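You operate a simulated robot arm through the tools that you are given. There is no shell and no other tool. Be economical: measure what you need, move in short steps, check, and stop when the job is done.

Carry out the task below with a simulated two-armed robot. There is one attempt and no reset: what you move stays moved.

## Task
Run washer 1 on Delicates, 20, 800 rpm, and switch it off at End.

The check looks at the end state, three seconds after you hand in, the way a careful person would. Anything else that was tipped, shoved, dropped, spilled or broken makes it a failure.

## Robot
Two 7-joint arms with fingered hands on one trunk that stands fixed in place. Base frame: the origin is at the foot of the trunk, x ahead of it, y to its left, z up. Readings come in m, degrees, newtons and seconds.
The left shoulder is at [0.07, 0.153, 1.066], the right one opposite. With the tool pointing down near the work surface each hand reaches from about 0.1 to 0.86 m from the base axis, measured 20 degrees to its own side. Payload 3.9 kg a hand.
The tool frame of a hand sits at the grasp point between the pads (the TCP): z along the fingers, y along the line on which they close. The tips reach 0.03 m beyond it. Largest opening 0.104 m; the body of the gripper starts 0.035 m behind the TCP. The gripper is a hand of 4 fingers: y runs from the thumb to the fingers, the wrist lies at [-0.017, -0.104, -0.178] in the tool frame, and closing takes about 1.5 s.
Orientation is that of the tool frame in the base frame, as a unit quaternion [x, y, z, w]. With the fingers straight down and the wrist toward the robot, the tool's x, y and z point along [0, 1, 0], [1, 0, 0] and [0, 0, -1] of the base frame.

## Interface
- The arms move only by the tool nudge_tool. It takes "left_plan", "right_plan" or both (then of equal length, played together; a hand with none holds still); each is one flat list of numbers, 6 for each row, row after row: the shift along the tool's x, y, z in m, then the turn, a rotation vector about the tool's x, y, z in degrees. In form: [x, y, z, ax, ay, az, x, y, z, ax, ay, az, ...]. A call has 1 to 8 rows; each row shifts and turns the commanded pose from where the row before left it, along the tool's axes as they then stand. "left_gripper" and "right_gripper" are, for a hand that has rows, the opening in per cent of the stroke, from 0 (shut) to 100 (fully open), set as the call begins (left out, the last holds). Each row takes 0.2 s and may step no farther than 0.05 m and 8.6 degrees from the row before; otherwise, or with a gripper value out of range, the whole call is refused. A pose out of reach is approached as far as the arm can. The call stops where the force on the tool passes 80 N (or 10 N more than at its start, if that is more) or the arm is blocked; 0.2 s more then pass. The fingers move at their own pace (about 0.072 m/s each) and stop on an object; they squeeze with about 22 N. The grip force told is the motor's: it shows also when the fingers shut on nothing. Time passes only in rows, and 0.2 s behind the last, so rows that do not move let the fingers close. The reply holds the time, the measured pose of the TCP, the force on the tool along the base axes, the opening and the grip force, in the units named above and with some noise, with the torque about the TCP (base axes, N m) and any sound that the robot's microphone picked up.
- Cameras (640 x 400 px; columns grow to the right, rows downward): "scene" is now at [0.1274, -0.0384, 1.2895]; the picture's right is [-0.46, -0.89, -0.00], its down [-0.56, 0.29, -0.78] and it looks along [0.69, -0.36, -0.63] (base axes); focal length 346 px, centre (320, 200). "left" rides on the left gripper at [-0.066, -0.09, -0.126] in its tool frame; the picture's right is [-0.78, -0.30, 0.56], its down [0.57, -0.70, 0.42] and it looks along [0.26, 0.65, 0.71] (tool axes); focal length 275 px, centre (320, 200). "right" rides on the right gripper at [0.066, -0.09, -0.126] in its tool frame; the picture's right is [-0.78, 0.30, -0.56], its down [-0.57, -0.70, 0.42] and it looks along [-0.27, 0.65, 0.71] (tool axes); focal length 275 px, centre (320, 200). There is no depth. A picture from a camera that has moved, and an enlarged one, comes with that camera's place and axes in the base frame and with its lens.
- camera(camera): a new picture of that camera. It takes no simulated time.
- slide_trunk(by): slides the trunk up (or, below 0, down) by that many m; the arms and the scene camera ride with it, the base frame stays. It gives what a move gives, with no picture.
- finger_targets(index, middle, ring, thumb_bend, thumb_turn, hand): sets how far each is bent, from 0 (flat) to 1 (curled in); at 0.3 the hand is open as for a grip, at 0.7 the pads meet at the TCP. One left out holds its place. A second passes; each finger stops where it meets its share of the squeeze, and holds until it gets a number again. A gripper value or a shape takes the hand back. It gives what a move gives, with no picture; readings hold the bend of each and the force on the fingers (four entries, about 0 where the hand has none), thumb and palm. thumb_turn goes from beside the hand (0) to across from the fingers (1), as for a grip.
- preshape(shape, hand): the hand has 4 fingers and takes this shape, open, in about a second: jaw (thumb against the fingers, like two jaws); tri (thumb and two fingers); tip (a fingertip pinch); poke (one finger out to press); point (the index stretched); flat (the hand flat); cup (the hand cupped); fist (a fist). The gripper value then closes the fingers along that shape, each until it touches; the sizes above hold for jaw. It gives what a move gives, with no picture.
- pan_tilt(pan, tilt): turns the head with the scene camera to pan (to the left, within 86 degrees either way) and tilt (down, from -29 to 69), counted from straight ahead of the robot. It gives what a move gives.
- enlarge(camera, box): a new picture of the part [left, top, right, bottom] of that camera's present view, enlarged. It takes no simulated time.
- finish_job(): hands the job in; it is judged then, once.

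Go step by step. Nothing tells you positions but the pictures and the camera data: compare them with the known pose of the tool, close in by small moves and look again before you grip or let go. The budget is 120 turns and 94 pictures, counting those below and the enlarged ones. Unless the task says otherwise, let go and move clear before handing in, and close with one line.

The tools are called after "Call:" by a JSON object that holds its "fn" and its "kwargs". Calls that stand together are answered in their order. nudge_tool: Moves the arms, as the interface text tells. Its arguments: {"type":"object","properties":{"left_plan":{"type":"array","items":{"type":"number"}},"left_gripper":{"type":"number"},"right_plan":{"type":"array","items":{"type":"number"}},"right_gripper":{"type":"number"}},"required":[]} The other tools are called the same way: slide_trunk (by) slides the trunk up or down; preshape (shape, hand) gives the hand a shape; finger_targets (index, middle, ring, thumb_bend, thumb_turn, hand) moves the fingers one by one; pan_tilt (pan, tilt) turns the head that bears the scene camera; camera (camera) takes a picture; enlarge (camera, box) takes an enlarged picture of a part of a camera's view; finish_job () hands the job in.

At the start:

```text
t: 0.0
left_tool_pos: [0.5264, -0.0093, 0.9424]
left_tool_rot: [0.675, 0.736, 0.055, -0.032]
left_force: [0.1, 0.6, -0.7]
left_wrist_torque: [0.02, 0.0, -0.03]
left_opening: 0.1036
left_grip_force: 0.1
left_shape: jaw
left_bend: [0.3, 0.3, 0.3, 0.3, 0.97]
left_finger forces: [0.0, 0.0, 0.0, 0.0, 0.0, 0.1]
right_tool_pos: [0.3887, -0.4652, 1.001]
right_tool_rot: [0.707, 0.708, 0.0, 0.0]
right_force: [-0.3, 0.3, -1.2]
right_wrist_torque: [-0.03, 0.02, 0.0]
right_opening: 0.1039
right_grip_force: 0.1
right_shape: jaw
right_bend: [0.3, 0.3, 0.3, 0.3, 0.97]
right_finger forces: [0.1, 0.0, 0.0, 0.0, 0.1, 0.0]
trunk travel left (down, up): [-0.519, 0.421]
head pan, tilt: [-27.2, 38.8]
```

scene: 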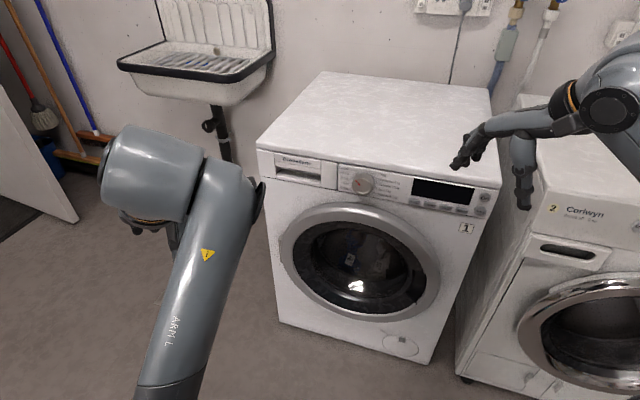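
right: 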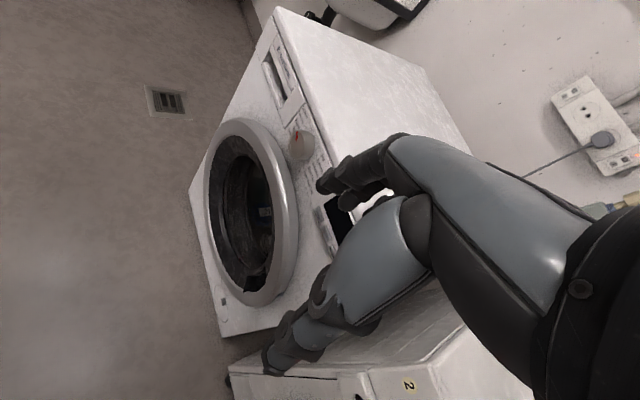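
left: 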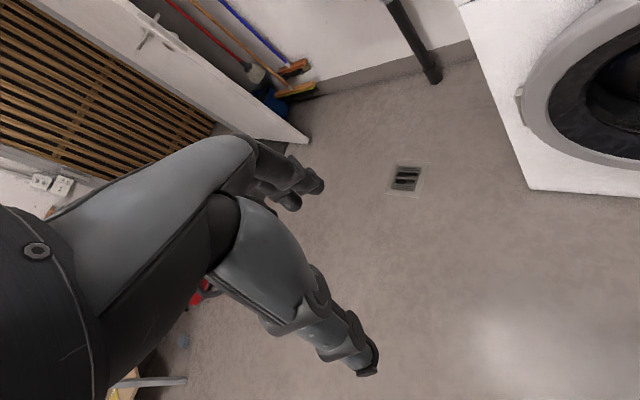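

I see washer 1 in the middle with a dial, a display and buttons. I'll enlarge the panel to read it.

Call:
{"fn": "enlarge", "kwargs": {"camera": "scene", "box": [330, 155, 500, 240]}}

Call:
{"fn": "enlarge", "kwargs": {"camera": "scene", "box": [250, 140, 400, 220]}}

```text
3.76 times, centred on (415, 198) of scene
camera zoom: at [0.1274, -0.0384, 1.2895], right [-0.46, -0.89, 0.0], down [-0.56, 0.29, -0.78], along [0.69, -0.36, -0.63], focal length 1301 px, centre (-38, 209)
```

zoom: 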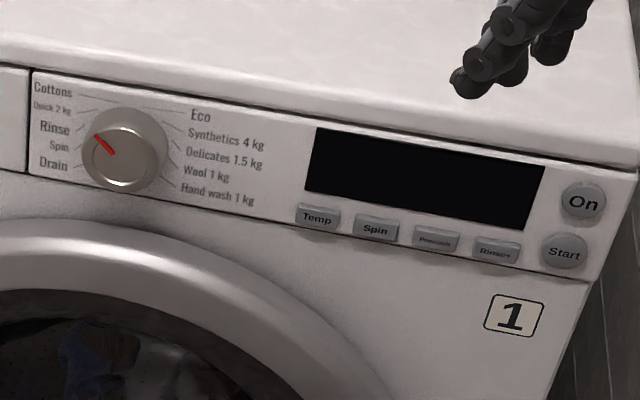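

```text
4.27 times, centred on (325, 180) of scene
camera zoom: at [0.1274, -0.0384, 1.2895], right [-0.46, -0.89, 0.0], down [-0.56, 0.29, -0.78], along [0.69, -0.36, -0.63], focal length 1474 px, centre (299, 285)
```

zoom: 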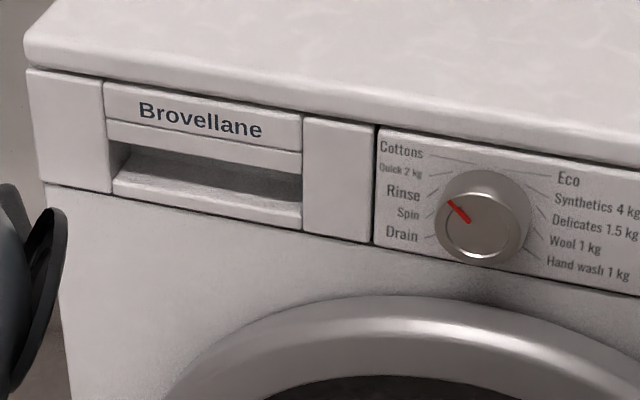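

Triangulating from the two views, the knob is near (0.68, -0.445, 0.79). The panel faces (-0.71, 0.70, 0), and On is near (0.487, -0.635, 0.814). I'll set the right hand to poke and turn it toward the panel.

Call:
{"fn": "preshape", "kwargs": {"shape": "poke", "hand": "right"}}

Call:
{"fn": "nudge_tool", "kwargs": {"right_plan": [0, -0.01, 0, 0, 0, 7.5, 0, -0.01, 0, 0, 0, 7.5, 0, -0.01, 0, 0, 0, 7.5, 0, -0.01, 0, 0, 0, 7.5, 0, -0.01, 0, 0, 0, 7.5, 0, -0.01, 0, 0, 0, 7.5]}}

Call:
{"fn": "nudge_tool", "kwargs": {"right_plan": [0, 0, 0, -8, 0, 0, 0, 0, 0, -8, 0, 0, 0, 0, 0, -8, 0, 0, 0, 0, 0, -8, 0, 0, 0, 0, 0, -8, 0, 0, 0, 0, 0, -8, 0, 0, 0, 0, 0, -8, 0, 0, 0, 0, 0, -8, 0, 0]}}

Call:
{"fn": "camera", "kwargs": {"camera": "scene"}}

Call:
{"fn": "camera", "kwargs": {"camera": "right"}}

```text
t: 0.9
left_tool_pos: [0.5277, -0.0069, 0.9427]
left_tool_rot: [0.674, 0.736, 0.056, -0.033]
left_force: [-0.3, -0.6, -0.4]
left_wrist_torque: [-0.01, 0.03, 0.01]
left_opening: 0.1038
left_grip_force: 0.0
left_shape: jaw
left_bend: [0.3, 0.3, 0.3, 0.3, 0.97]
left_finger forces: [0.0, 0.0, 0.1, 0.0, 0.0, 0.0]
right_tool_pos: [0.388, -0.4644, 1.0]
right_tool_rot: [0.706, 0.708, 0.0, 0.001]
right_force: [0.6, 0.3, 0.0]
right_wrist_torque: [-0.01, -0.01, 0.01]
right_opening: 0.0001
right_grip_force: 0.0
right_shape: poke
right_bend: [0.7, 0.7, 0.99, 1.0, 1.0]
right_finger forces: [0.0, 0.1, 0.0, 0.0, 0.1, 0.1]
trunk travel left (down, up): [-0.519, 0.421]
head pan, tilt: [-27.2, 38.8]
```

```text
t: 2.3
left_tool_pos: [0.528, -0.0068, 0.9415]
left_tool_rot: [0.673, 0.737, 0.056, -0.032]
left_force: [0.5, -0.4, 0.6]
left_wrist_torque: [0.0, -0.02, -0.03]
left_opening: 0.1039
left_grip_force: 0.0
left_shape: jaw
left_bend: [0.3, 0.3, 0.3, 0.3, 0.97]
left_finger forces: [0.0, 0.1, 0.0, 0.0, 0.1, 0.0]
right_tool_pos: [0.35, -0.4749, 1.0119]
right_tool_rot: [0.923, 0.384, -0.001, -0.001]
right_force: [-0.3, -0.6, -1.0]
right_wrist_torque: [0.0, 0.0, 0.01]
right_opening: 0.0002
right_grip_force: 0.1
right_shape: poke
right_bend: [0.7, 0.7, 0.99, 1.0, 1.0]
right_finger forces: [0.1, 0.0, 0.0, 0.1, 0.0, 0.0]
right hand out of reach, approached as far as the arm can: row 4, 5, 6
trunk travel left (down, up): [-0.519, 0.421]
head pan, tilt: [-27.2, 38.8]
```

```text
t: 4.1
left_tool_pos: [0.5277, -0.0066, 0.9412]
left_tool_rot: [0.674, 0.736, 0.056, -0.033]
left_force: [-0.6, 0.8, 0.5]
left_wrist_torque: [-0.01, -0.02, 0.01]
left_opening: 0.1037
left_grip_force: 0.1
left_shape: jaw
left_bend: [0.3, 0.3, 0.3, 0.3, 0.97]
left_finger forces: [0.0, 0.0, 0.1, 0.0, 0.1, 0.0]
right_tool_pos: [0.4011, -0.5213, 1.0245]
right_tool_rot: [0.783, 0.326, 0.204, 0.49]
right_force: [-0.4, -0.5, 1.0]
right_wrist_torque: [0.0, -0.02, 0.02]
right_opening: 0.0
right_grip_force: 0.1
right_shape: poke
right_bend: [0.7, 0.7, 0.99, 1.0, 1.0]
right_finger forces: [0.0, 0.1, 0.0, 0.0, 0.0, 0.0]
right hand out of reach, approached as far as the arm can: row 1, 2, 3, 4
trunk travel left (down, up): [-0.519, 0.421]
head pan, tilt: [-27.2, 38.8]
```

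```text
88 pictures are left
camera scene: at [0.1277, -0.0385, 1.2895], right [-0.46, -0.89, 0.0], down [-0.56, 0.29, -0.78], along [0.69, -0.36, -0.63], focal length 346 px, centre (320, 200)
```

scene: 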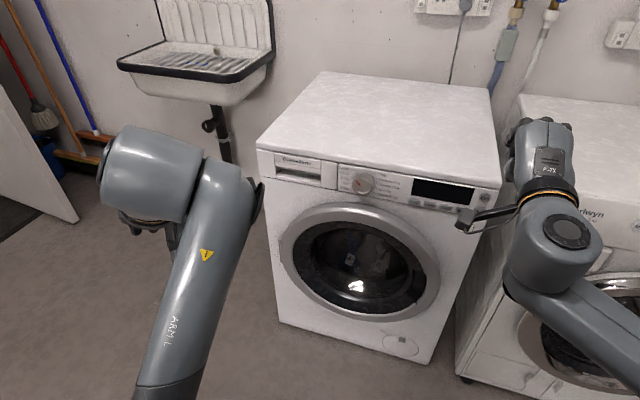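

```text
87 pictures are left
camera right: at [0.3403, -0.3675, 0.9987], right [-0.81, -0.29, 0.51], down [-0.35, -0.46, -0.82], along [0.47, -0.84, 0.27], focal length 275 px, centre (320, 200)
```

right: 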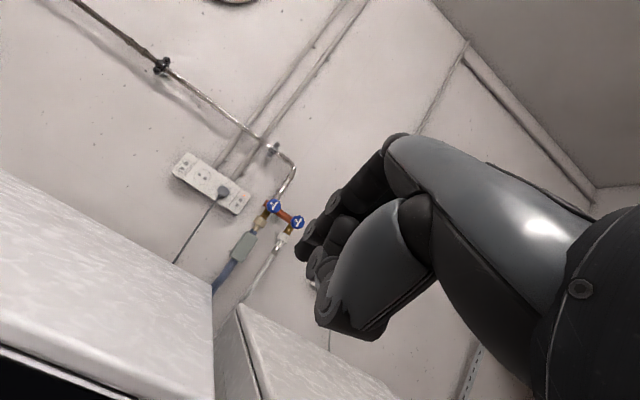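

The hand now faces the panel, tilted about 26° down. I'll try the "point" shape, level it a bit more and lower it while staying in front of the panel.

Call:
{"fn": "preshape", "kwargs": {"shape": "point", "hand": "right"}}

Call:
{"fn": "nudge_tool", "kwargs": {"right_plan": [0, -0.03, -0.02, -6, 0, 0, 0, -0.03, -0.02, -6, 0, 0, 0, -0.03, -0.01, 0, 0, 0, 0, -0.03, 0, 0, 0, 0]}}

Call:
{"fn": "camera", "kwargs": {"camera": "scene"}}

Call:
{"fn": "camera", "kwargs": {"camera": "right"}}

```text
t: 5.0
left_tool_pos: [0.5289, -0.0071, 0.9415]
left_tool_rot: [0.674, 0.736, 0.056, -0.033]
left_force: [-0.1, -0.5, 0.2]
left_wrist_torque: [0.0, 0.02, -0.03]
left_opening: 0.1036
left_grip_force: 0.1
left_shape: jaw
left_bend: [0.3, 0.3, 0.3, 0.3, 0.97]
left_finger forces: [0.1, 0.1, 0.0, 0.0, 0.0, 0.1]
right_tool_pos: [0.4007, -0.5218, 1.0241]
right_tool_rot: [0.783, 0.326, 0.203, 0.49]
right_force: [0.4, 0.9, -0.4]
right_wrist_torque: [-0.01, -0.02, 0.01]
right_opening: 0.0
right_grip_force: 0.0
right_shape: point
right_bend: [0.2, 1.0, 1.0, 0.99, 0.87]
right_finger forces: [0.0, 0.0, 0.0, 0.0, 0.0, 0.1]
trunk travel left (down, up): [-0.519, 0.421]
head pan, tilt: [-27.2, 38.8]
```

```text
t: 6.0
left_tool_pos: [0.5278, -0.0072, 0.942]
left_tool_rot: [0.674, 0.736, 0.057, -0.032]
left_force: [0.5, 0.5, 0.0]
left_wrist_torque: [0.03, 0.03, 0.03]
left_opening: 0.1037
left_grip_force: 0.1
left_shape: jaw
left_bend: [0.3, 0.3, 0.3, 0.3, 0.97]
left_finger forces: [0.0, 0.0, 0.0, 0.0, 0.0, 0.1]
right_tool_pos: [0.3415, -0.4632, 0.929]
right_tool_rot: [0.727, 0.303, 0.236, 0.569]
right_force: [-0.4, -0.1, -0.4]
right_wrist_torque: [-0.01, -0.02, 0.02]
right_opening: 0.0002
right_grip_force: 0.0
right_shape: point
right_bend: [0.2, 1.0, 1.0, 1.0, 0.87]
right_finger forces: [0.0, 0.0, 0.1, 0.0, 0.0, 0.0]
trunk travel left (down, up): [-0.519, 0.421]
head pan, tilt: [-27.2, 38.8]
```

```text
86 pictures are left
camera scene: at [0.1275, -0.0385, 1.2895], right [-0.46, -0.89, 0.0], down [-0.56, 0.29, -0.78], along [0.69, -0.36, -0.63], focal length 346 px, centre (320, 200)
```

scene: 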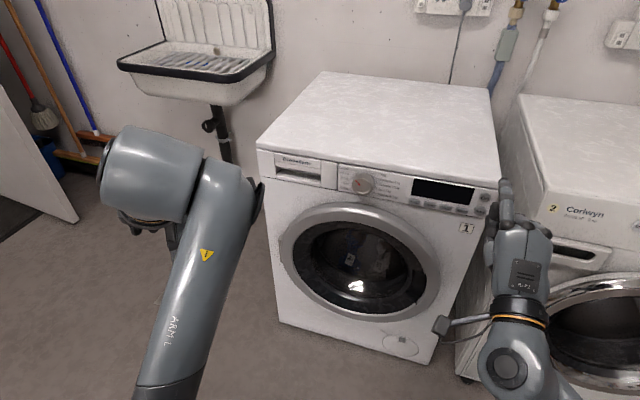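

```text
85 pictures are left
camera right: at [0.2865, -0.3152, 0.8716], right [-0.88, -0.22, 0.42], down [-0.23, -0.58, -0.78], along [0.42, -0.79, 0.46], focal length 275 px, centre (320, 200)
```

right: 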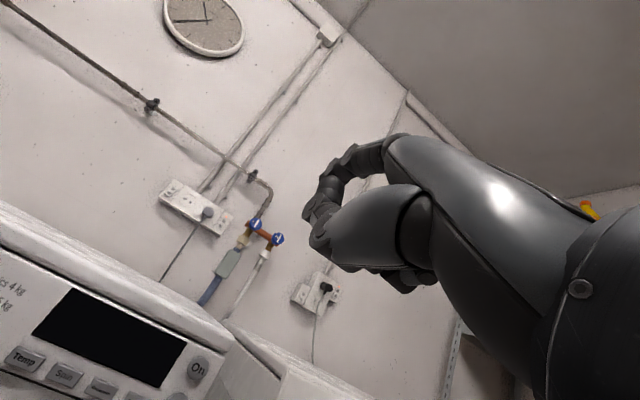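

Index is out and near On in the image. I'll enlarge to fix the fingertip position.

Call:
{"fn": "enlarge", "kwargs": {"camera": "scene", "box": [410, 160, 570, 260]}}

```text
4.00 times, centred on (490, 210) of scene
camera zoom: at [0.1275, -0.0385, 1.2895], right [-0.46, -0.89, 0.0], down [-0.56, 0.29, -0.78], along [0.69, -0.36, -0.63], focal length 1382 px, centre (-360, 160)
```

zoom: 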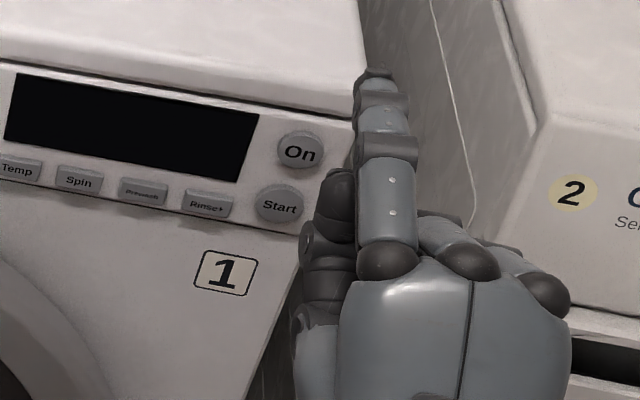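

Fingertip is at about (0.009, 0.062, 0.034) in the tool frame. I'll move it to about 5 cm in front of On.

Call:
{"fn": "nudge_tool", "kwargs": {"right_plan": [-0.005, -0.025, 0.03, 0, 0, 0, -0.005, -0.025, 0.03, 0, 0, 0, -0.005, -0.025, 0.03, 0, 0, 0, -0.005, -0.025, 0.03, 0, 0, 0, -0.009, -0.027, 0.04, 0, 0, 0, 0, 0, 0, 0, 0, 0]}}

Call:
{"fn": "enlarge", "kwargs": {"camera": "scene", "box": [410, 160, 570, 260]}}

Call:
{"fn": "camera", "kwargs": {"camera": "right"}}

```text
t: 7.4
left_tool_pos: [0.528, -0.0081, 0.943]
left_tool_rot: [0.674, 0.736, 0.056, -0.033]
left_force: [-0.1, 0.2, 0.0]
left_wrist_torque: [-0.02, -0.04, -0.01]
left_opening: 0.1037
left_grip_force: 0.1
left_shape: jaw
left_bend: [0.3, 0.3, 0.3, 0.3, 0.97]
left_finger forces: [0.0, 0.0, 0.1, 0.0, 0.0, 0.1]
right_tool_pos: [0.4098, -0.5716, 0.7683]
right_tool_rot: [0.727, 0.302, 0.236, 0.57]
right_force: [0.2, 0.1, 0.5]
right_wrist_torque: [0.03, -0.01, -0.04]
right_opening: 0.0
right_grip_force: 0.1
right_shape: point
right_bend: [0.2, 1.0, 1.0, 1.0, 0.87]
right_finger forces: [0.0, 0.0, 0.1, 0.0, 0.0, 0.0]
trunk travel left (down, up): [-0.519, 0.421]
head pan, tilt: [-27.2, 38.8]
```

```text
4.00 times, centred on (490, 210) of scene
camera zoom: at [0.1267, -0.0375, 1.2896], right [-0.46, -0.89, 0.0], down [-0.56, 0.29, -0.78], along [0.69, -0.36, -0.63], focal length 1382 px, centre (-360, 160)
```

zoom: 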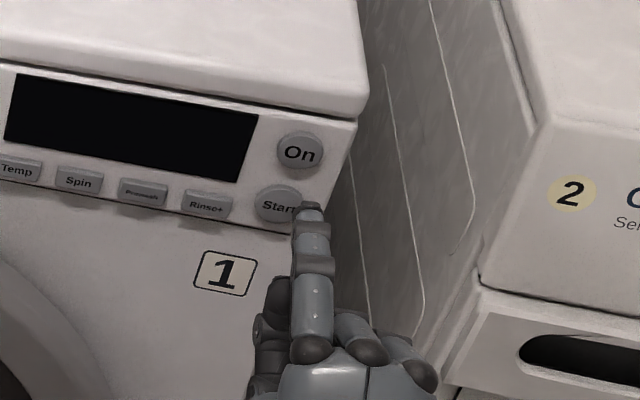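

```text
82 pictures are left
camera right: at [0.355, -0.4237, 0.7111], right [-0.88, -0.22, 0.42], down [-0.23, -0.58, -0.78], along [0.41, -0.79, 0.46], focal length 275 px, centre (320, 200)
```

right: 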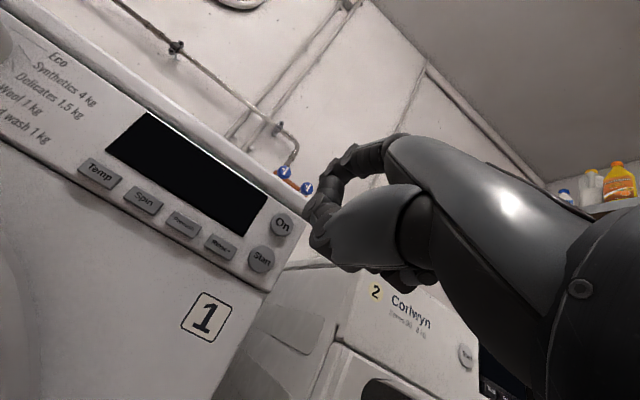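

Fingertip and On are both triangulated: tip (0.450, -0.599, 0.820), On (0.495, -0.648, 0.802). I'll advance along the tool z axis.

Call:
{"fn": "nudge_tool", "kwargs": {"right_plan": [-0.002, -0.001, 0.025, 0, 0, 0, -0.001, 0, 0.02, 0, 0, 0, 0, 0, 0.007, 0, 0, 0, 0, 0, 0, 0, 0, 0]}}

Call:
{"fn": "enlarge", "kwargs": {"camera": "scene", "box": [410, 160, 570, 260]}}

```text
t: 8.4
left_tool_pos: [0.5286, -0.0066, 0.9416]
left_tool_rot: [0.674, 0.736, 0.056, -0.032]
left_force: [0.1, 0.3, -0.1]
left_wrist_torque: [-0.01, -0.01, 0.04]
left_opening: 0.1036
left_grip_force: 0.2
left_shape: jaw
left_bend: [0.3, 0.3, 0.3, 0.3, 0.97]
left_finger forces: [0.0, 0.0, 0.1, 0.0, 0.0, 0.1]
right_tool_pos: [0.4409, -0.6089, 0.7551]
right_tool_rot: [0.728, 0.303, 0.236, 0.568]
right_force: [-0.2, -0.3, 1.0]
right_wrist_torque: [0.01, -0.01, 0.01]
right_opening: 0.0001
right_grip_force: 0.0
right_shape: point
right_bend: [0.2, 1.0, 1.0, 1.0, 0.87]
right_finger forces: [0.1, 0.0, 0.0, 0.0, 0.0, 0.0]
trunk travel left (down, up): [-0.519, 0.421]
head pan, tilt: [-27.2, 38.8]
```

```text
4.00 times, centred on (490, 210) of scene
camera zoom: at [0.1273, -0.0383, 1.2895], right [-0.46, -0.89, 0.0], down [-0.56, 0.29, -0.78], along [0.69, -0.36, -0.63], focal length 1382 px, centre (-360, 160)
```

zoom: 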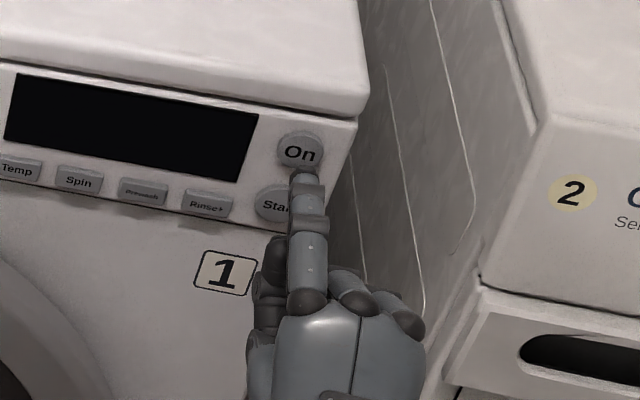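

Tip is about 1.5 cm short of On. I'll press gently.

Call:
{"fn": "nudge_tool", "kwargs": {"right_plan": [0, 0.002, 0.01, 0, 0, 0, 0, 0, 0.005, 0, 0, 0, 0, 0, 0.003, 0, 0, 0]}}

Call:
{"fn": "enlarge", "kwargs": {"camera": "scene", "box": [410, 160, 570, 260]}}

```text
t: 9.2
left_tool_pos: [0.5286, -0.008, 0.9413]
left_tool_rot: [0.674, 0.736, 0.057, -0.033]
left_force: [0.2, -0.1, -0.2]
left_wrist_torque: [-0.01, 0.01, 0.03]
left_opening: 0.104
left_grip_force: 0.0
left_shape: jaw
left_bend: [0.3, 0.3, 0.3, 0.3, 0.97]
left_finger forces: [0.0, 0.1, 0.0, 0.0, 0.1, 0.0]
right_tool_pos: [0.4543, -0.6228, 0.7508]
right_tool_rot: [0.728, 0.302, 0.235, 0.569]
right_force: [-0.8, -0.4, -1.2]
right_wrist_torque: [0.0, 0.01, 0.01]
right_opening: 0.0
right_grip_force: 0.1
right_shape: point
right_bend: [0.2, 1.0, 1.0, 1.0, 0.87]
right_finger forces: [0.0, 0.1, 0.0, 0.1, 0.0, 0.0]
trunk travel left (down, up): [-0.519, 0.421]
head pan, tilt: [-27.2, 38.8]
```

```text
4.00 times, centred on (490, 210) of scene
camera zoom: at [0.1276, -0.0384, 1.2895], right [-0.46, -0.89, 0.0], down [-0.56, 0.29, -0.78], along [0.69, -0.36, -0.63], focal length 1382 px, centre (-360, 160)
```

zoom: 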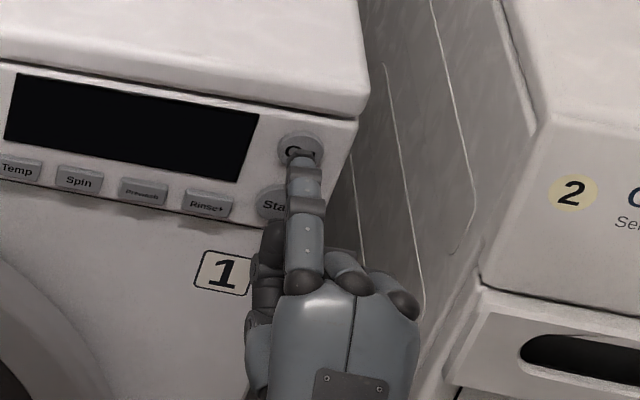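

No contact yet. I'll continue in small steps.

Call:
{"fn": "nudge_tool", "kwargs": {"right_plan": [0, 0, 0.004, 0, 0, 0, 0, 0, 0.003, 0, 0, 0]}}

Call:
{"fn": "nudge_tool", "kwargs": {"right_plan": [0, 0, 0.003, 0, 0, 0]}}

Call:
{"fn": "enlarge", "kwargs": {"camera": "scene", "box": [330, 155, 500, 240]}}

```text
t: 9.8
left_tool_pos: [0.5292, -0.008, 0.9419]
left_tool_rot: [0.674, 0.736, 0.056, -0.033]
left_force: [0.2, -0.9, 0.3]
left_wrist_torque: [-0.02, 0.03, 0.01]
left_opening: 0.1039
left_grip_force: 0.1
left_shape: jaw
left_bend: [0.3, 0.3, 0.3, 0.3, 0.97]
left_finger forces: [0.1, 0.1, 0.0, 0.1, 0.0, 0.0]
right_tool_pos: [0.4604, -0.6255, 0.7496]
right_tool_rot: [0.727, 0.303, 0.237, 0.569]
right_force: [0.0, 0.0, -0.1]
right_wrist_torque: [0.01, -0.01, 0.03]
right_opening: 0.0
right_grip_force: 0.0
right_shape: point
right_bend: [0.2, 1.0, 1.0, 1.0, 0.87]
right_finger forces: [0.0, 0.0, 0.1, 0.1, 0.0, 0.1]
trunk travel left (down, up): [-0.519, 0.421]
head pan, tilt: [-27.2, 38.8]
```

```text
t: 10.2
left_tool_pos: [0.5287, -0.0077, 0.9419]
left_tool_rot: [0.674, 0.736, 0.056, -0.032]
left_force: [0.0, -0.2, -0.1]
left_wrist_torque: [-0.01, 0.03, 0.03]
left_opening: 0.1036
left_grip_force: 0.0
left_shape: jaw
left_bend: [0.3, 0.3, 0.3, 0.3, 0.97]
left_finger forces: [0.0, 0.0, 0.1, 0.0, 0.0, 0.0]
right_tool_pos: [0.4633, -0.6291, 0.7483]
right_tool_rot: [0.728, 0.302, 0.236, 0.569]
right_force: [0.5, -0.4, -0.2]
right_wrist_torque: [-0.01, 0.01, -0.03]
right_opening: 0.0
right_grip_force: 0.0
right_shape: point
right_bend: [0.2, 1.0, 1.0, 1.0, 0.87]
right_finger forces: [0.0, 0.0, 0.0, 0.0, 0.1, 0.0]
trunk travel left (down, up): [-0.519, 0.421]
head pan, tilt: [-27.2, 38.8]
```

```text
3.76 times, centred on (415, 198) of scene
camera zoom: at [0.1276, -0.0385, 1.2895], right [-0.46, -0.89, 0.0], down [-0.56, 0.29, -0.78], along [0.69, -0.36, -0.63], focal length 1301 px, centre (-38, 209)
```

zoom: 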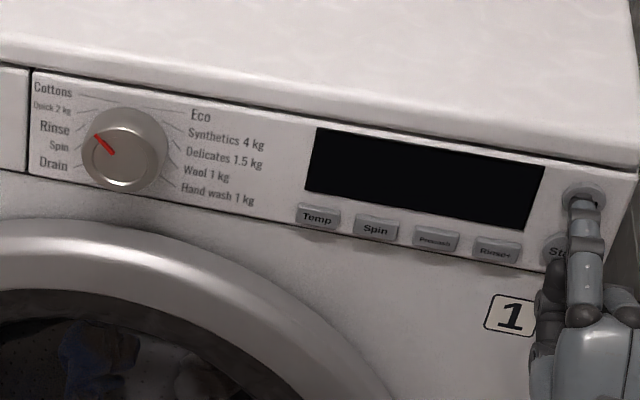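

Call:
{"fn": "nudge_tool", "kwargs": {"right_plan": [0, 0, 0.003, 0, 0, 0]}}

Call:
{"fn": "nudge_tool", "kwargs": {"right_plan": [0, 0, 0.003, 0, 0, 0]}}

Call:
{"fn": "enlarge", "kwargs": {"camera": "scene", "box": [420, 160, 500, 210]}}

```text
t: 10.6
left_tool_pos: [0.528, -0.0069, 0.9416]
left_tool_rot: [0.673, 0.736, 0.056, -0.033]
left_force: [0.0, 0.0, -0.5]
left_wrist_torque: [0.02, 0.02, 0.03]
left_opening: 0.1037
left_grip_force: 0.1
left_shape: jaw
left_bend: [0.3, 0.3, 0.3, 0.3, 0.97]
left_finger forces: [0.0, 0.1, 0.1, 0.1, 0.1, 0.0]
right_tool_pos: [0.464, -0.631, 0.7487]
right_tool_rot: [0.728, 0.302, 0.235, 0.569]
right_force: [-2.0, 1.4, 0.7]
right_wrist_torque: [-0.03, -0.01, 0.02]
right_opening: 0.0
right_grip_force: 0.0
right_shape: point
right_bend: [0.2, 1.0, 1.0, 1.0, 0.87]
right_finger forces: [1.2, 0.1, 0.0, 0.1, 0.0, 0.0]
trunk travel left (down, up): [-0.519, 0.421]
head pan, tilt: [-27.2, 38.8]
heard: click
```

```text
t: 11.0
left_tool_pos: [0.5284, -0.007, 0.9429]
left_tool_rot: [0.674, 0.736, 0.056, -0.033]
left_force: [1.0, 0.0, 0.2]
left_wrist_torque: [-0.01, 0.0, 0.0]
left_opening: 0.1036
left_grip_force: 0.2
left_shape: jaw
left_bend: [0.3, 0.3, 0.3, 0.3, 0.97]
left_finger forces: [0.1, 0.0, 0.1, 0.0, 0.0, 0.1]
right_tool_pos: [0.4657, -0.6316, 0.7485]
right_tool_rot: [0.727, 0.303, 0.237, 0.569]
right_force: [-4.2, 4.5, -1.2]
right_wrist_torque: [-0.33, -0.2, 0.13]
right_opening: 0.0003
right_grip_force: 0.1
right_shape: point
right_bend: [0.2, 1.0, 1.0, 1.0, 0.87]
right_finger forces: [6.1, 0.0, 0.0, 0.1, 0.0, 0.0]
trunk travel left (down, up): [-0.519, 0.421]
head pan, tilt: [-27.2, 38.8]
```

```text
8.00 times, centred on (460, 185) of scene
camera zoom: at [0.1267, -0.0376, 1.2896], right [-0.46, -0.89, 0.0], down [-0.56, 0.29, -0.78], along [0.69, -0.36, -0.63], focal length 2765 px, centre (-800, 320)
```

zoom: 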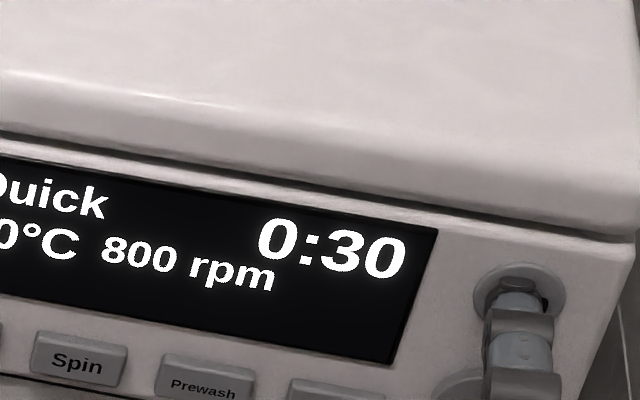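

Click heard and the washer is on: Quick, 800 rpm, 0:30. I'll back off, form the jaw, level the hand and move sideways to in front of the knob.

Call:
{"fn": "nudge_tool", "kwargs": {"right_plan": [0, 0, -0.03, 0, 0, 0, 0, 0, -0.035, 0, 0, 0, 0, 0, -0.035, 0, 0, 0, 0, 0, -0.02, -7, 0, 0, 0, 0, 0, -7, 0, 0]}}

Call:
{"fn": "preshape", "kwargs": {"hand": "right", "shape": "jaw"}}

Call:
{"fn": "nudge_tool", "kwargs": {"right_plan": [0.045, 0, 0, 0, 0, 0, 0.045, 0, 0, 0, 0, 0, 0.045, 0, 0, 0, 0, 0, 0.045, 0, 0, 0, 0, 0, 0.045, 0, 0, 0, 0, 0, 0.03, 0, 0, 0, 0, 0, 0, 0, 0, 0, 0, 0]}}

Call:
{"fn": "camera", "kwargs": {"camera": "scene"}}

Call:
{"fn": "camera", "kwargs": {"camera": "right"}}

```text
t: 12.2
left_tool_pos: [0.5292, -0.0077, 0.9421]
left_tool_rot: [0.674, 0.736, 0.055, -0.033]
left_force: [-0.1, 0.4, 0.7]
left_wrist_torque: [0.01, -0.01, 0.01]
left_opening: 0.1038
left_grip_force: 0.0
left_shape: jaw
left_bend: [0.3, 0.3, 0.3, 0.3, 0.97]
left_finger forces: [0.0, 0.0, 0.0, 0.1, 0.1, 0.1]
right_tool_pos: [0.3848, -0.5496, 0.7758]
right_tool_rot: [0.653, 0.271, 0.271, 0.653]
right_force: [-0.2, -1.2, -0.4]
right_wrist_torque: [0.0, -0.01, -0.01]
right_opening: 0.0958
right_grip_force: 0.1
right_shape: point
right_bend: [0.2, 1.0, 1.0, 1.0, 0.87]
right_finger forces: [0.1, 0.1, 0.1, 0.2, 0.0, 0.0]
trunk travel left (down, up): [-0.519, 0.421]
head pan, tilt: [-27.2, 38.8]
```

```text
t: 13.1
left_tool_pos: [0.5279, -0.0075, 0.9424]
left_tool_rot: [0.674, 0.736, 0.057, -0.033]
left_force: [-0.1, -0.7, -1.0]
left_wrist_torque: [-0.03, 0.01, -0.01]
left_opening: 0.1036
left_grip_force: 0.1
left_shape: jaw
left_bend: [0.3, 0.3, 0.3, 0.3, 0.97]
left_finger forces: [0.1, 0.1, 0.1, 0.1, 0.0, 0.0]
right_tool_pos: [0.3843, -0.5489, 0.7769]
right_tool_rot: [0.654, 0.272, 0.27, 0.653]
right_force: [-0.3, -0.1, -0.1]
right_wrist_torque: [0.01, 0.04, 0.05]
right_opening: 0.1038
right_grip_force: 0.0
right_shape: jaw
right_bend: [0.3, 0.3, 0.3, 0.3, 0.97]
right_finger forces: [0.0, 0.0, 0.0, 0.0, 0.0, 0.0]
trunk travel left (down, up): [-0.519, 0.421]
head pan, tilt: [-27.2, 38.8]
```

```text
t: 14.7
left_tool_pos: [0.5273, -0.0085, 0.9429]
left_tool_rot: [0.674, 0.736, 0.057, -0.032]
left_force: [0.7, 0.1, -0.4]
left_wrist_torque: [0.01, -0.01, -0.01]
left_opening: 0.1039
left_grip_force: 0.0
left_shape: jaw
left_bend: [0.3, 0.3, 0.3, 0.3, 0.97]
left_finger forces: [0.0, 0.1, 0.1, 0.1, 0.0, 0.1]
right_tool_pos: [0.5643, -0.3683, 0.7751]
right_tool_rot: [0.653, 0.271, 0.27, 0.653]
right_force: [-0.2, -0.3, -0.5]
right_wrist_torque: [0.03, -0.01, 0.03]
right_opening: 0.1041
right_grip_force: 0.1
right_shape: jaw
right_bend: [0.3, 0.3, 0.3, 0.3, 0.97]
right_finger forces: [0.0, 0.0, 0.0, 0.0, 0.0, 0.1]
trunk travel left (down, up): [-0.519, 0.421]
head pan, tilt: [-27.2, 38.8]
```

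```text
77 pictures are left
camera scene: at [0.1272, -0.0386, 1.2895], right [-0.46, -0.89, 0.0], down [-0.56, 0.29, -0.78], along [0.69, -0.36, -0.63], focal length 346 px, centre (320, 200)
```

scene: 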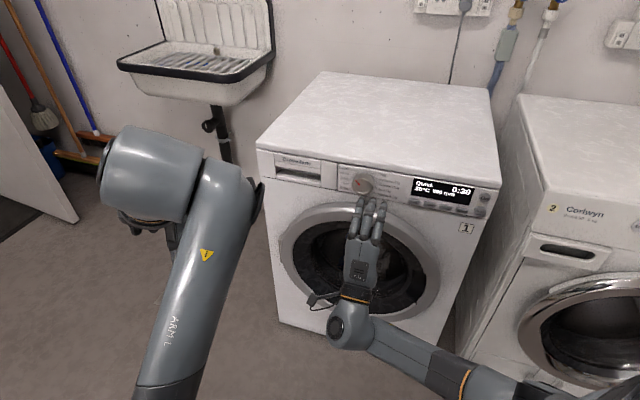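

```text
76 pictures are left
camera right: at [0.5223, -0.2346, 0.6857], right [-0.94, -0.16, 0.3], down [-0.1, -0.71, -0.7], along [0.32, -0.69, 0.65], focal length 275 px, centre (320, 200)
```

right: 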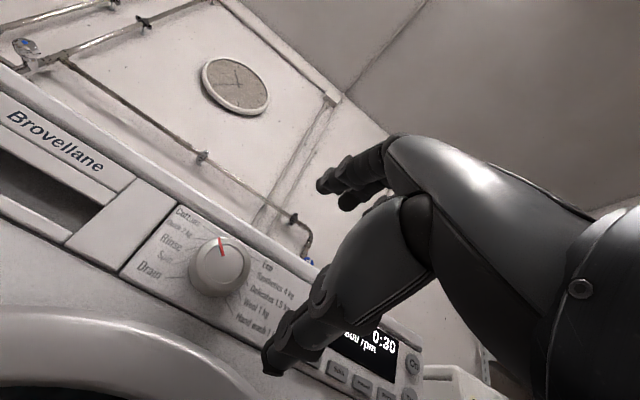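

Call:
{"fn": "enlarge", "kwargs": {"camera": "right", "box": [150, 200, 310, 300]}}

Call:
{"fn": "enlarge", "kwargs": {"camera": "scene", "box": [320, 150, 400, 200]}}

```text
4.00 times, centred on (230, 250) of right
camera zoom: at [0.5223, -0.2346, 0.6857], right [-0.94, -0.16, 0.3], down [-0.1, -0.71, -0.7], along [0.32, -0.69, 0.65], focal length 1101 px, centre (680, 0)
```

zoom: 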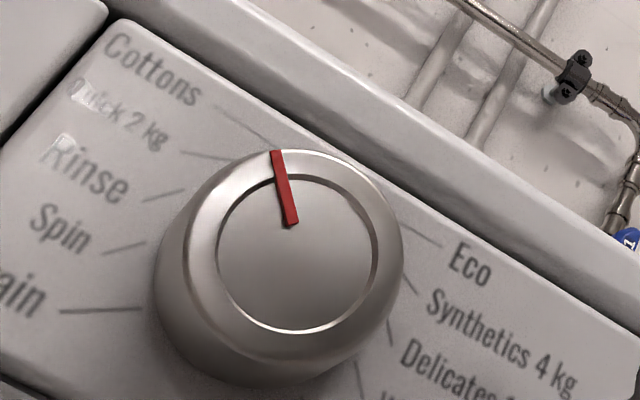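

```text
8.00 times, centred on (360, 175) of scene
camera zoom: at [0.1272, -0.0386, 1.2895], right [-0.46, -0.89, 0.0], down [-0.56, 0.29, -0.78], along [0.69, -0.36, -0.63], focal length 2765 px, centre (0, 400)
```

zoom: 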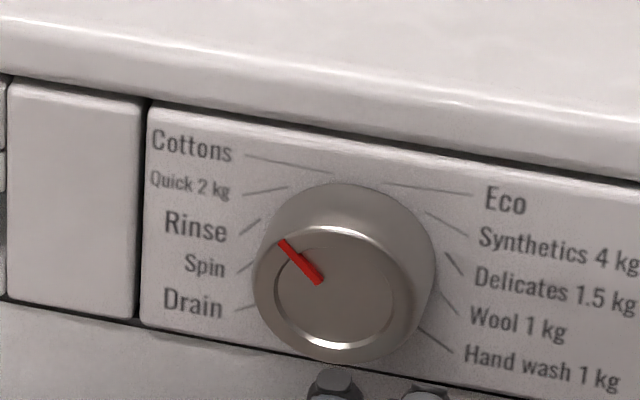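

Knob face centre is about (0.681, -0.440, 0.783), about 2.2 cm deep and about 5.5 cm across. I'll align and pre-roll the hand counter-clockwise 60°.

Call:
{"fn": "nudge_tool", "kwargs": {"right_plan": [0.032, 0.007, 0, 0, 0, -7.5, 0, 0, 0, 0, 0, -7.5, 0, 0, 0, 0, 0, -7.5, 0, 0, 0, 0, 0, -7.5, 0, 0, 0, 0, 0, -7.5, 0, 0, 0, 0, 0, -7.5, 0, 0, 0, 0, 0, -7.5, 0, 0, 0, 0, 0, -7.5]}}

Call:
{"fn": "camera", "kwargs": {"camera": "scene"}}

Call:
{"fn": "camera", "kwargs": {"camera": "right"}}

```text
t: 16.5
left_tool_pos: [0.5287, -0.0071, 0.9426]
left_tool_rot: [0.674, 0.736, 0.057, -0.033]
left_force: [0.2, -0.2, -0.5]
left_wrist_torque: [-0.01, 0.01, 0.01]
left_opening: 0.1036
left_grip_force: 0.0
left_shape: jaw
left_bend: [0.3, 0.3, 0.3, 0.3, 0.97]
left_finger forces: [0.0, 0.0, 0.0, 0.1, 0.0, 0.0]
right_tool_pos: [0.5867, -0.3469, 0.7841]
right_tool_rot: [0.428, 0.562, -0.093, 0.701]
right_force: [0.3, -0.2, -0.3]
right_wrist_torque: [-0.01, 0.03, 0.02]
right_opening: 0.1042
right_grip_force: 0.1
right_shape: jaw
right_bend: [0.3, 0.3, 0.3, 0.3, 0.97]
right_finger forces: [0.0, 0.1, 0.1, 0.0, 0.0, 0.1]
trunk travel left (down, up): [-0.519, 0.421]
head pan, tilt: [-27.2, 38.8]
```

```text
73 pictures are left
camera scene: at [0.1273, -0.0383, 1.2895], right [-0.46, -0.89, 0.0], down [-0.56, 0.29, -0.78], along [0.69, -0.36, -0.63], focal length 346 px, centre (320, 200)
```

scene: 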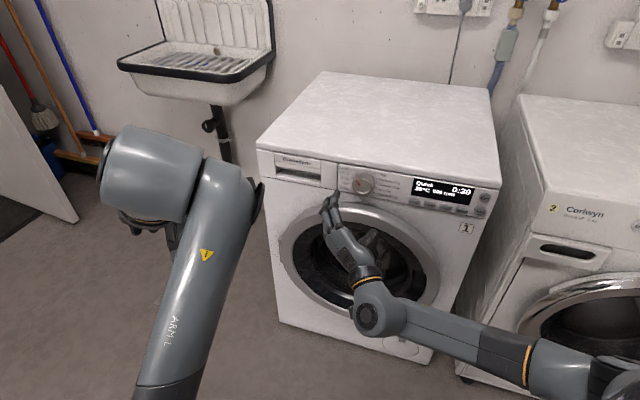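

```text
72 pictures are left
camera right: at [0.4651, -0.2901, 0.6812], right [-0.49, 0.3, 0.82], down [-0.33, -0.93, 0.15], along [0.81, -0.2, 0.55], focal length 275 px, centre (320, 200)
```

right: 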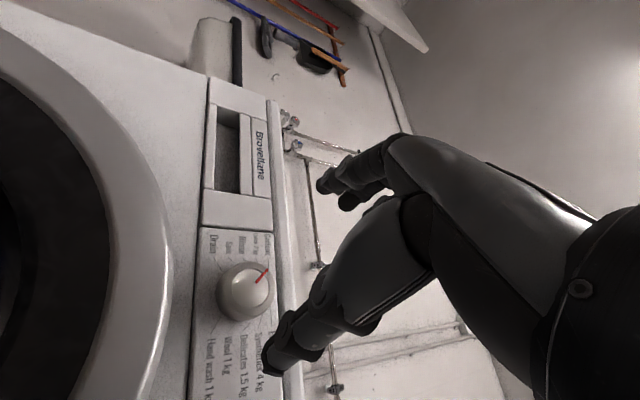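

Aligned with the knob axis. I'll advance.

Call:
{"fn": "nudge_tool", "kwargs": {"right_plan": [0, 0, 0.03, 0, 0, 0, 0, 0, 0.03, 0, 0, 0, 0, 0, 0.03, 0, 0, 0, 0, 0, 0.01, 0, 0, 0, 0, 0, 0, 0, 0, 0]}}

Call:
{"fn": "enlarge", "kwargs": {"camera": "scene", "box": [310, 150, 430, 225]}}

Call:
{"fn": "camera", "kwargs": {"camera": "right"}}

```text
t: 17.7
left_tool_pos: [0.5266, -0.0076, 0.9429]
left_tool_rot: [0.674, 0.736, 0.056, -0.034]
left_force: [0.3, 0.3, 0.1]
left_wrist_torque: [-0.05, -0.05, -0.01]
left_opening: 0.1037
left_grip_force: 0.1
left_shape: jaw
left_bend: [0.3, 0.3, 0.3, 0.3, 0.97]
left_finger forces: [0.0, 0.1, 0.0, 0.0, 0.0, 0.1]
right_tool_pos: [0.6578, -0.4169, 0.7838]
right_tool_rot: [0.431, 0.561, -0.091, 0.701]
right_force: [0.3, -0.3, 0.3]
right_wrist_torque: [0.02, -0.02, 0.02]
right_opening: 0.1039
right_grip_force: 0.1
right_shape: jaw
right_bend: [0.3, 0.3, 0.3, 0.3, 0.97]
right_finger forces: [0.0, 0.1, 0.1, 0.0, 0.1, 0.0]
trunk travel left (down, up): [-0.519, 0.421]
head pan, tilt: [-27.2, 38.8]
```

```text
5.33 times, centred on (370, 188) of scene
camera zoom: at [0.1275, -0.0383, 1.2895], right [-0.46, -0.89, 0.0], down [-0.56, 0.29, -0.78], along [0.69, -0.36, -0.63], focal length 1843 px, centre (53, 267)
```

zoom: 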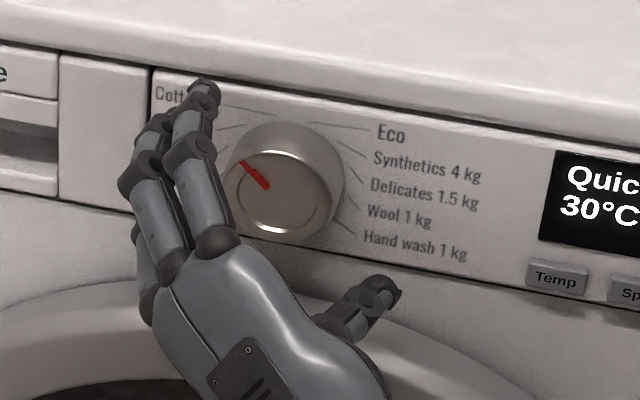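

```text
70 pictures are left
camera right: at [0.5367, -0.3602, 0.6817], right [-0.49, 0.3, 0.82], down [-0.33, -0.93, 0.15], along [0.81, -0.2, 0.55], focal length 275 px, centre (320, 200)
```

right: 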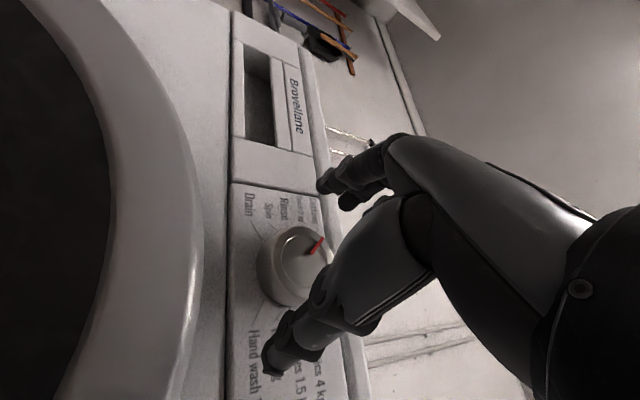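

Call:
{"fn": "nudge_tool", "kwargs": {"right_plan": [0, 0, 0.01, 0, 0, 0, 0, 0, 0.008, 0, 0, 0, 0, 0, 0, 0, 0, 0]}}

Call:
{"fn": "nudge_tool", "kwargs": {"right_plan": [0, 0, 0, 0, 0, 0, 0, 0, 0, 0, 0, 0, 0, 0, 0, 0, 0, 0, 0, 0, 0, 0, 0, 0, 0, 0, 0, 0, 0, 0, 0, 0, 0, 0, 0, 0], "right_gripper": 20}}

Call:
{"fn": "enlarge", "kwargs": {"camera": "scene", "box": [310, 150, 430, 225]}}

```text
t: 18.5
left_tool_pos: [0.5283, -0.0077, 0.9416]
left_tool_rot: [0.674, 0.736, 0.056, -0.033]
left_force: [0.3, -0.1, -0.2]
left_wrist_torque: [0.01, -0.02, -0.02]
left_opening: 0.1037
left_grip_force: 0.0
left_shape: jaw
left_bend: [0.3, 0.3, 0.3, 0.3, 0.97]
left_finger forces: [0.0, 0.1, 0.0, 0.0, 0.0, 0.0]
right_tool_pos: [0.6694, -0.4291, 0.784]
right_tool_rot: [0.43, 0.562, -0.092, 0.701]
right_force: [-0.5, 0.1, 0.2]
right_wrist_torque: [0.01, -0.01, 0.03]
right_opening: 0.1039
right_grip_force: 0.0
right_shape: jaw
right_bend: [0.3, 0.3, 0.3, 0.3, 0.97]
right_finger forces: [0.1, 0.0, 0.0, 0.0, 0.0, 0.0]
trunk travel left (down, up): [-0.519, 0.421]
head pan, tilt: [-27.2, 38.8]
```

```text
t: 19.9
left_tool_pos: [0.5281, -0.009, 0.9426]
left_tool_rot: [0.674, 0.736, 0.056, -0.033]
left_force: [-0.1, -0.3, -0.1]
left_wrist_torque: [-0.01, 0.01, 0.02]
left_opening: 0.1038
left_grip_force: 0.0
left_shape: jaw
left_bend: [0.3, 0.3, 0.3, 0.3, 0.97]
left_finger forces: [0.0, 0.0, 0.0, 0.1, 0.1, 0.0]
right_tool_pos: [0.6689, -0.4296, 0.7832]
right_tool_rot: [0.429, 0.561, -0.091, 0.702]
right_force: [-0.6, -0.8, -0.2]
right_wrist_torque: [0.01, -0.01, 0.04]
right_opening: 0.0438
right_grip_force: 22.5
right_shape: jaw
right_bend: [0.74, 0.46, 0.5, 0.72, 1.0]
right_finger forces: [11.6, 7.2, 0.0, 0.0, 19.1, 0.1]
trunk travel left (down, up): [-0.519, 0.421]
head pan, tilt: [-27.2, 38.8]
```

```text
5.33 times, centred on (370, 188) of scene
camera zoom: at [0.1275, -0.0384, 1.2895], right [-0.46, -0.89, 0.0], down [-0.56, 0.29, -0.78], along [0.69, -0.36, -0.63], focal length 1843 px, centre (53, 267)
```

zoom: 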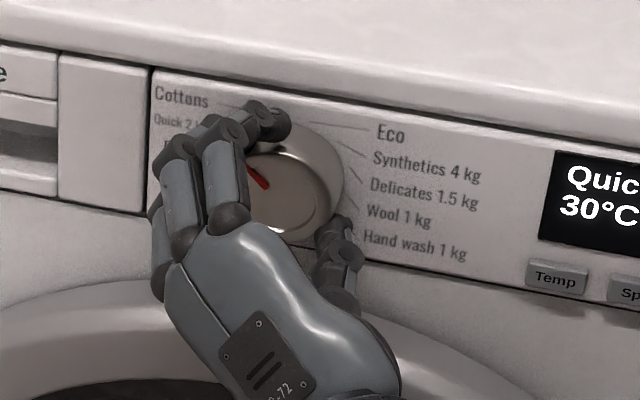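

The knob is gripped, so I'll turn clockwise.

Call:
{"fn": "nudge_tool", "kwargs": {"right_plan": [0, 0, 0, 0, 0, 6, 0, 0, 0, 0, 0, 6, 0, 0, 0, 0, 0, 6, 0, 0, 0, 0, 0, 6, 0, 0, 0, 0, 0, 6, 0, 0, 0, 0, 0, 6]}}

Call:
{"fn": "enlarge", "kwargs": {"camera": "scene", "box": [330, 150, 490, 250]}}

```text
t: 21.3
left_tool_pos: [0.528, -0.0073, 0.9405]
left_tool_rot: [0.673, 0.736, 0.055, -0.033]
left_force: [0.9, 1.0, -0.2]
left_wrist_torque: [-0.02, 0.01, -0.02]
left_opening: 0.1037
left_grip_force: 0.0
left_shape: jaw
left_bend: [0.3, 0.3, 0.3, 0.3, 0.97]
left_finger forces: [0.0, 0.0, 0.0, 0.0, 0.0, 0.0]
right_tool_pos: [0.67, -0.4293, 0.7831]
right_tool_rot: [0.582, 0.401, 0.13, 0.695]
right_force: [0.5, 3.7, -3.7]
right_wrist_torque: [0.04, 0.07, 0.07]
right_opening: 0.0437
right_grip_force: 22.3
right_shape: jaw
right_bend: [0.74, 0.47, 0.5, 0.72, 1.0]
right_finger forces: [12.1, 6.7, 0.1, 0.0, 20.4, 0.0]
trunk travel left (down, up): [-0.519, 0.421]
head pan, tilt: [-27.2, 38.8]
```

```text
4.00 times, centred on (410, 200) of scene
camera zoom: at [0.1284, -0.0378, 1.2894], right [-0.46, -0.89, 0.0], down [-0.56, 0.29, -0.78], along [0.69, -0.36, -0.63], focal length 1382 px, centre (-40, 200)
```

zoom: 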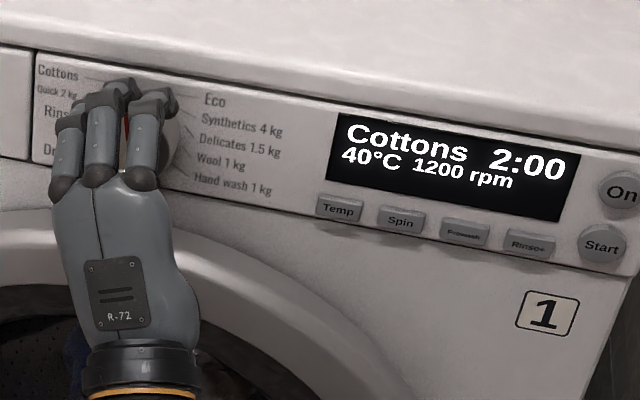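

36° gave one step, to Cottons. I'll continue.

Call:
{"fn": "nudge_tool", "kwargs": {"right_plan": [0, 0, 0, 0, 0, 6, 0, 0, 0, 0, 0, 6, 0, 0, 0, 0, 0, 6, 0, 0, 0, 0, 0, 6, 0, 0, 0, 0, 0, 6, 0, 0, 0, 0, 0, 6]}}

Call:
{"fn": "enlarge", "kwargs": {"camera": "scene", "box": [330, 150, 490, 250]}}

```text
t: 22.7
left_tool_pos: [0.5285, -0.0067, 0.9406]
left_tool_rot: [0.674, 0.736, 0.056, -0.033]
left_force: [0.5, 0.4, 0.8]
left_wrist_torque: [-0.01, 0.0, 0.02]
left_opening: 0.104
left_grip_force: 0.1
left_shape: jaw
left_bend: [0.3, 0.3, 0.3, 0.3, 0.97]
left_finger forces: [0.0, 0.0, 0.1, 0.1, 0.0, 0.0]
right_tool_pos: [0.6707, -0.4284, 0.7831]
right_tool_rot: [0.678, 0.202, 0.339, 0.621]
right_force: [2.7, 7.6, -3.9]
right_wrist_torque: [0.03, 0.07, 0.22]
right_opening: 0.0439
right_grip_force: 22.0
right_shape: jaw
right_bend: [0.74, 0.47, 0.5, 0.72, 0.99]
right_finger forces: [12.2, 6.0, 0.1, 0.0, 23.4, 0.1]
trunk travel left (down, up): [-0.519, 0.421]
head pan, tilt: [-27.2, 38.8]
```

```text
4.00 times, centred on (410, 200) of scene
camera zoom: at [0.129, -0.0369, 1.2894], right [-0.46, -0.89, 0.0], down [-0.56, 0.29, -0.78], along [0.69, -0.36, -0.63], focal length 1382 px, centre (-40, 200)
```

zoom: 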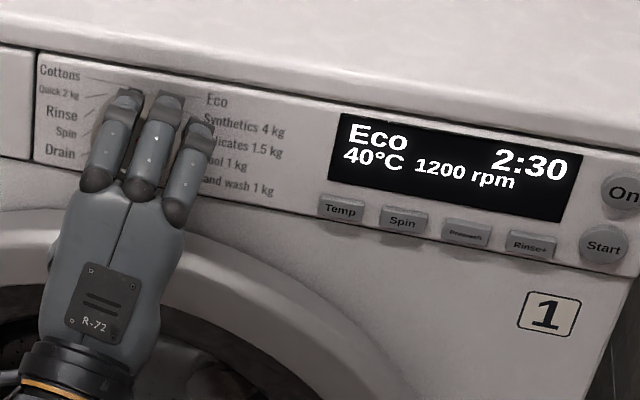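

Call:
{"fn": "nudge_tool", "kwargs": {"right_plan": [0, 0, 0, 0, 0, 6, 0, 0, 0, 0, 0, 6, 0, 0, 0, 0, 0, 6, 0, 0, 0, 0, 0, 6, 0, 0, 0, 0, 0, 6, 0, 0, 0, 0, 0, 6]}}

Call:
{"fn": "enlarge", "kwargs": {"camera": "scene", "box": [330, 150, 490, 250]}}

```text
t: 24.1
left_tool_pos: [0.5279, -0.0084, 0.9414]
left_tool_rot: [0.674, 0.736, 0.055, -0.032]
left_force: [0.6, -0.4, -0.3]
left_wrist_torque: [0.0, 0.02, 0.0]
left_opening: 0.1037
left_grip_force: 0.0
left_shape: jaw
left_bend: [0.3, 0.3, 0.3, 0.3, 0.97]
left_finger forces: [0.1, 0.1, 0.0, 0.1, 0.0, 0.1]
right_tool_pos: [0.6488, -0.4284, 0.7841]
right_tool_rot: [0.709, 0.02, 0.483, 0.513]
right_force: [1.1, -0.4, -0.1]
right_wrist_torque: [0.03, 0.01, 0.0]
right_opening: 0.03
right_grip_force: 21.8
right_shape: jaw
right_bend: [0.75, 0.53, 0.5, 0.83, 1.0]
right_finger forces: [0.0, 0.1, 0.1, 0.1, 0.0, 0.0]
right hand out of reach, approached as far as the arm can: row 4, 5, 6
trunk travel left (down, up): [-0.519, 0.421]
head pan, tilt: [-27.2, 38.8]
```

```text
4.00 times, centred on (410, 200) of scene
camera zoom: at [0.1272, -0.039, 1.2895], right [-0.46, -0.89, 0.0], down [-0.56, 0.29, -0.78], along [0.69, -0.36, -0.63], focal length 1382 px, centre (-40, 200)
```

zoom: 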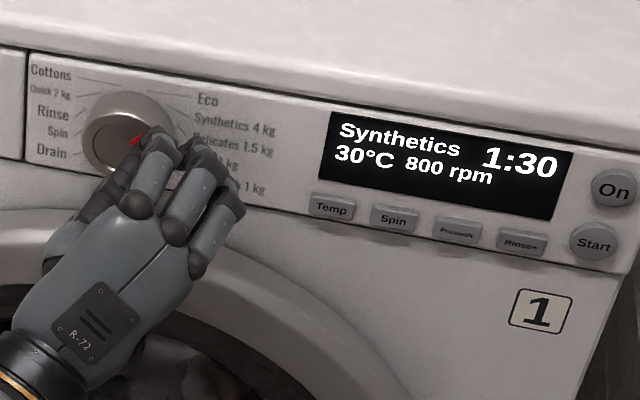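

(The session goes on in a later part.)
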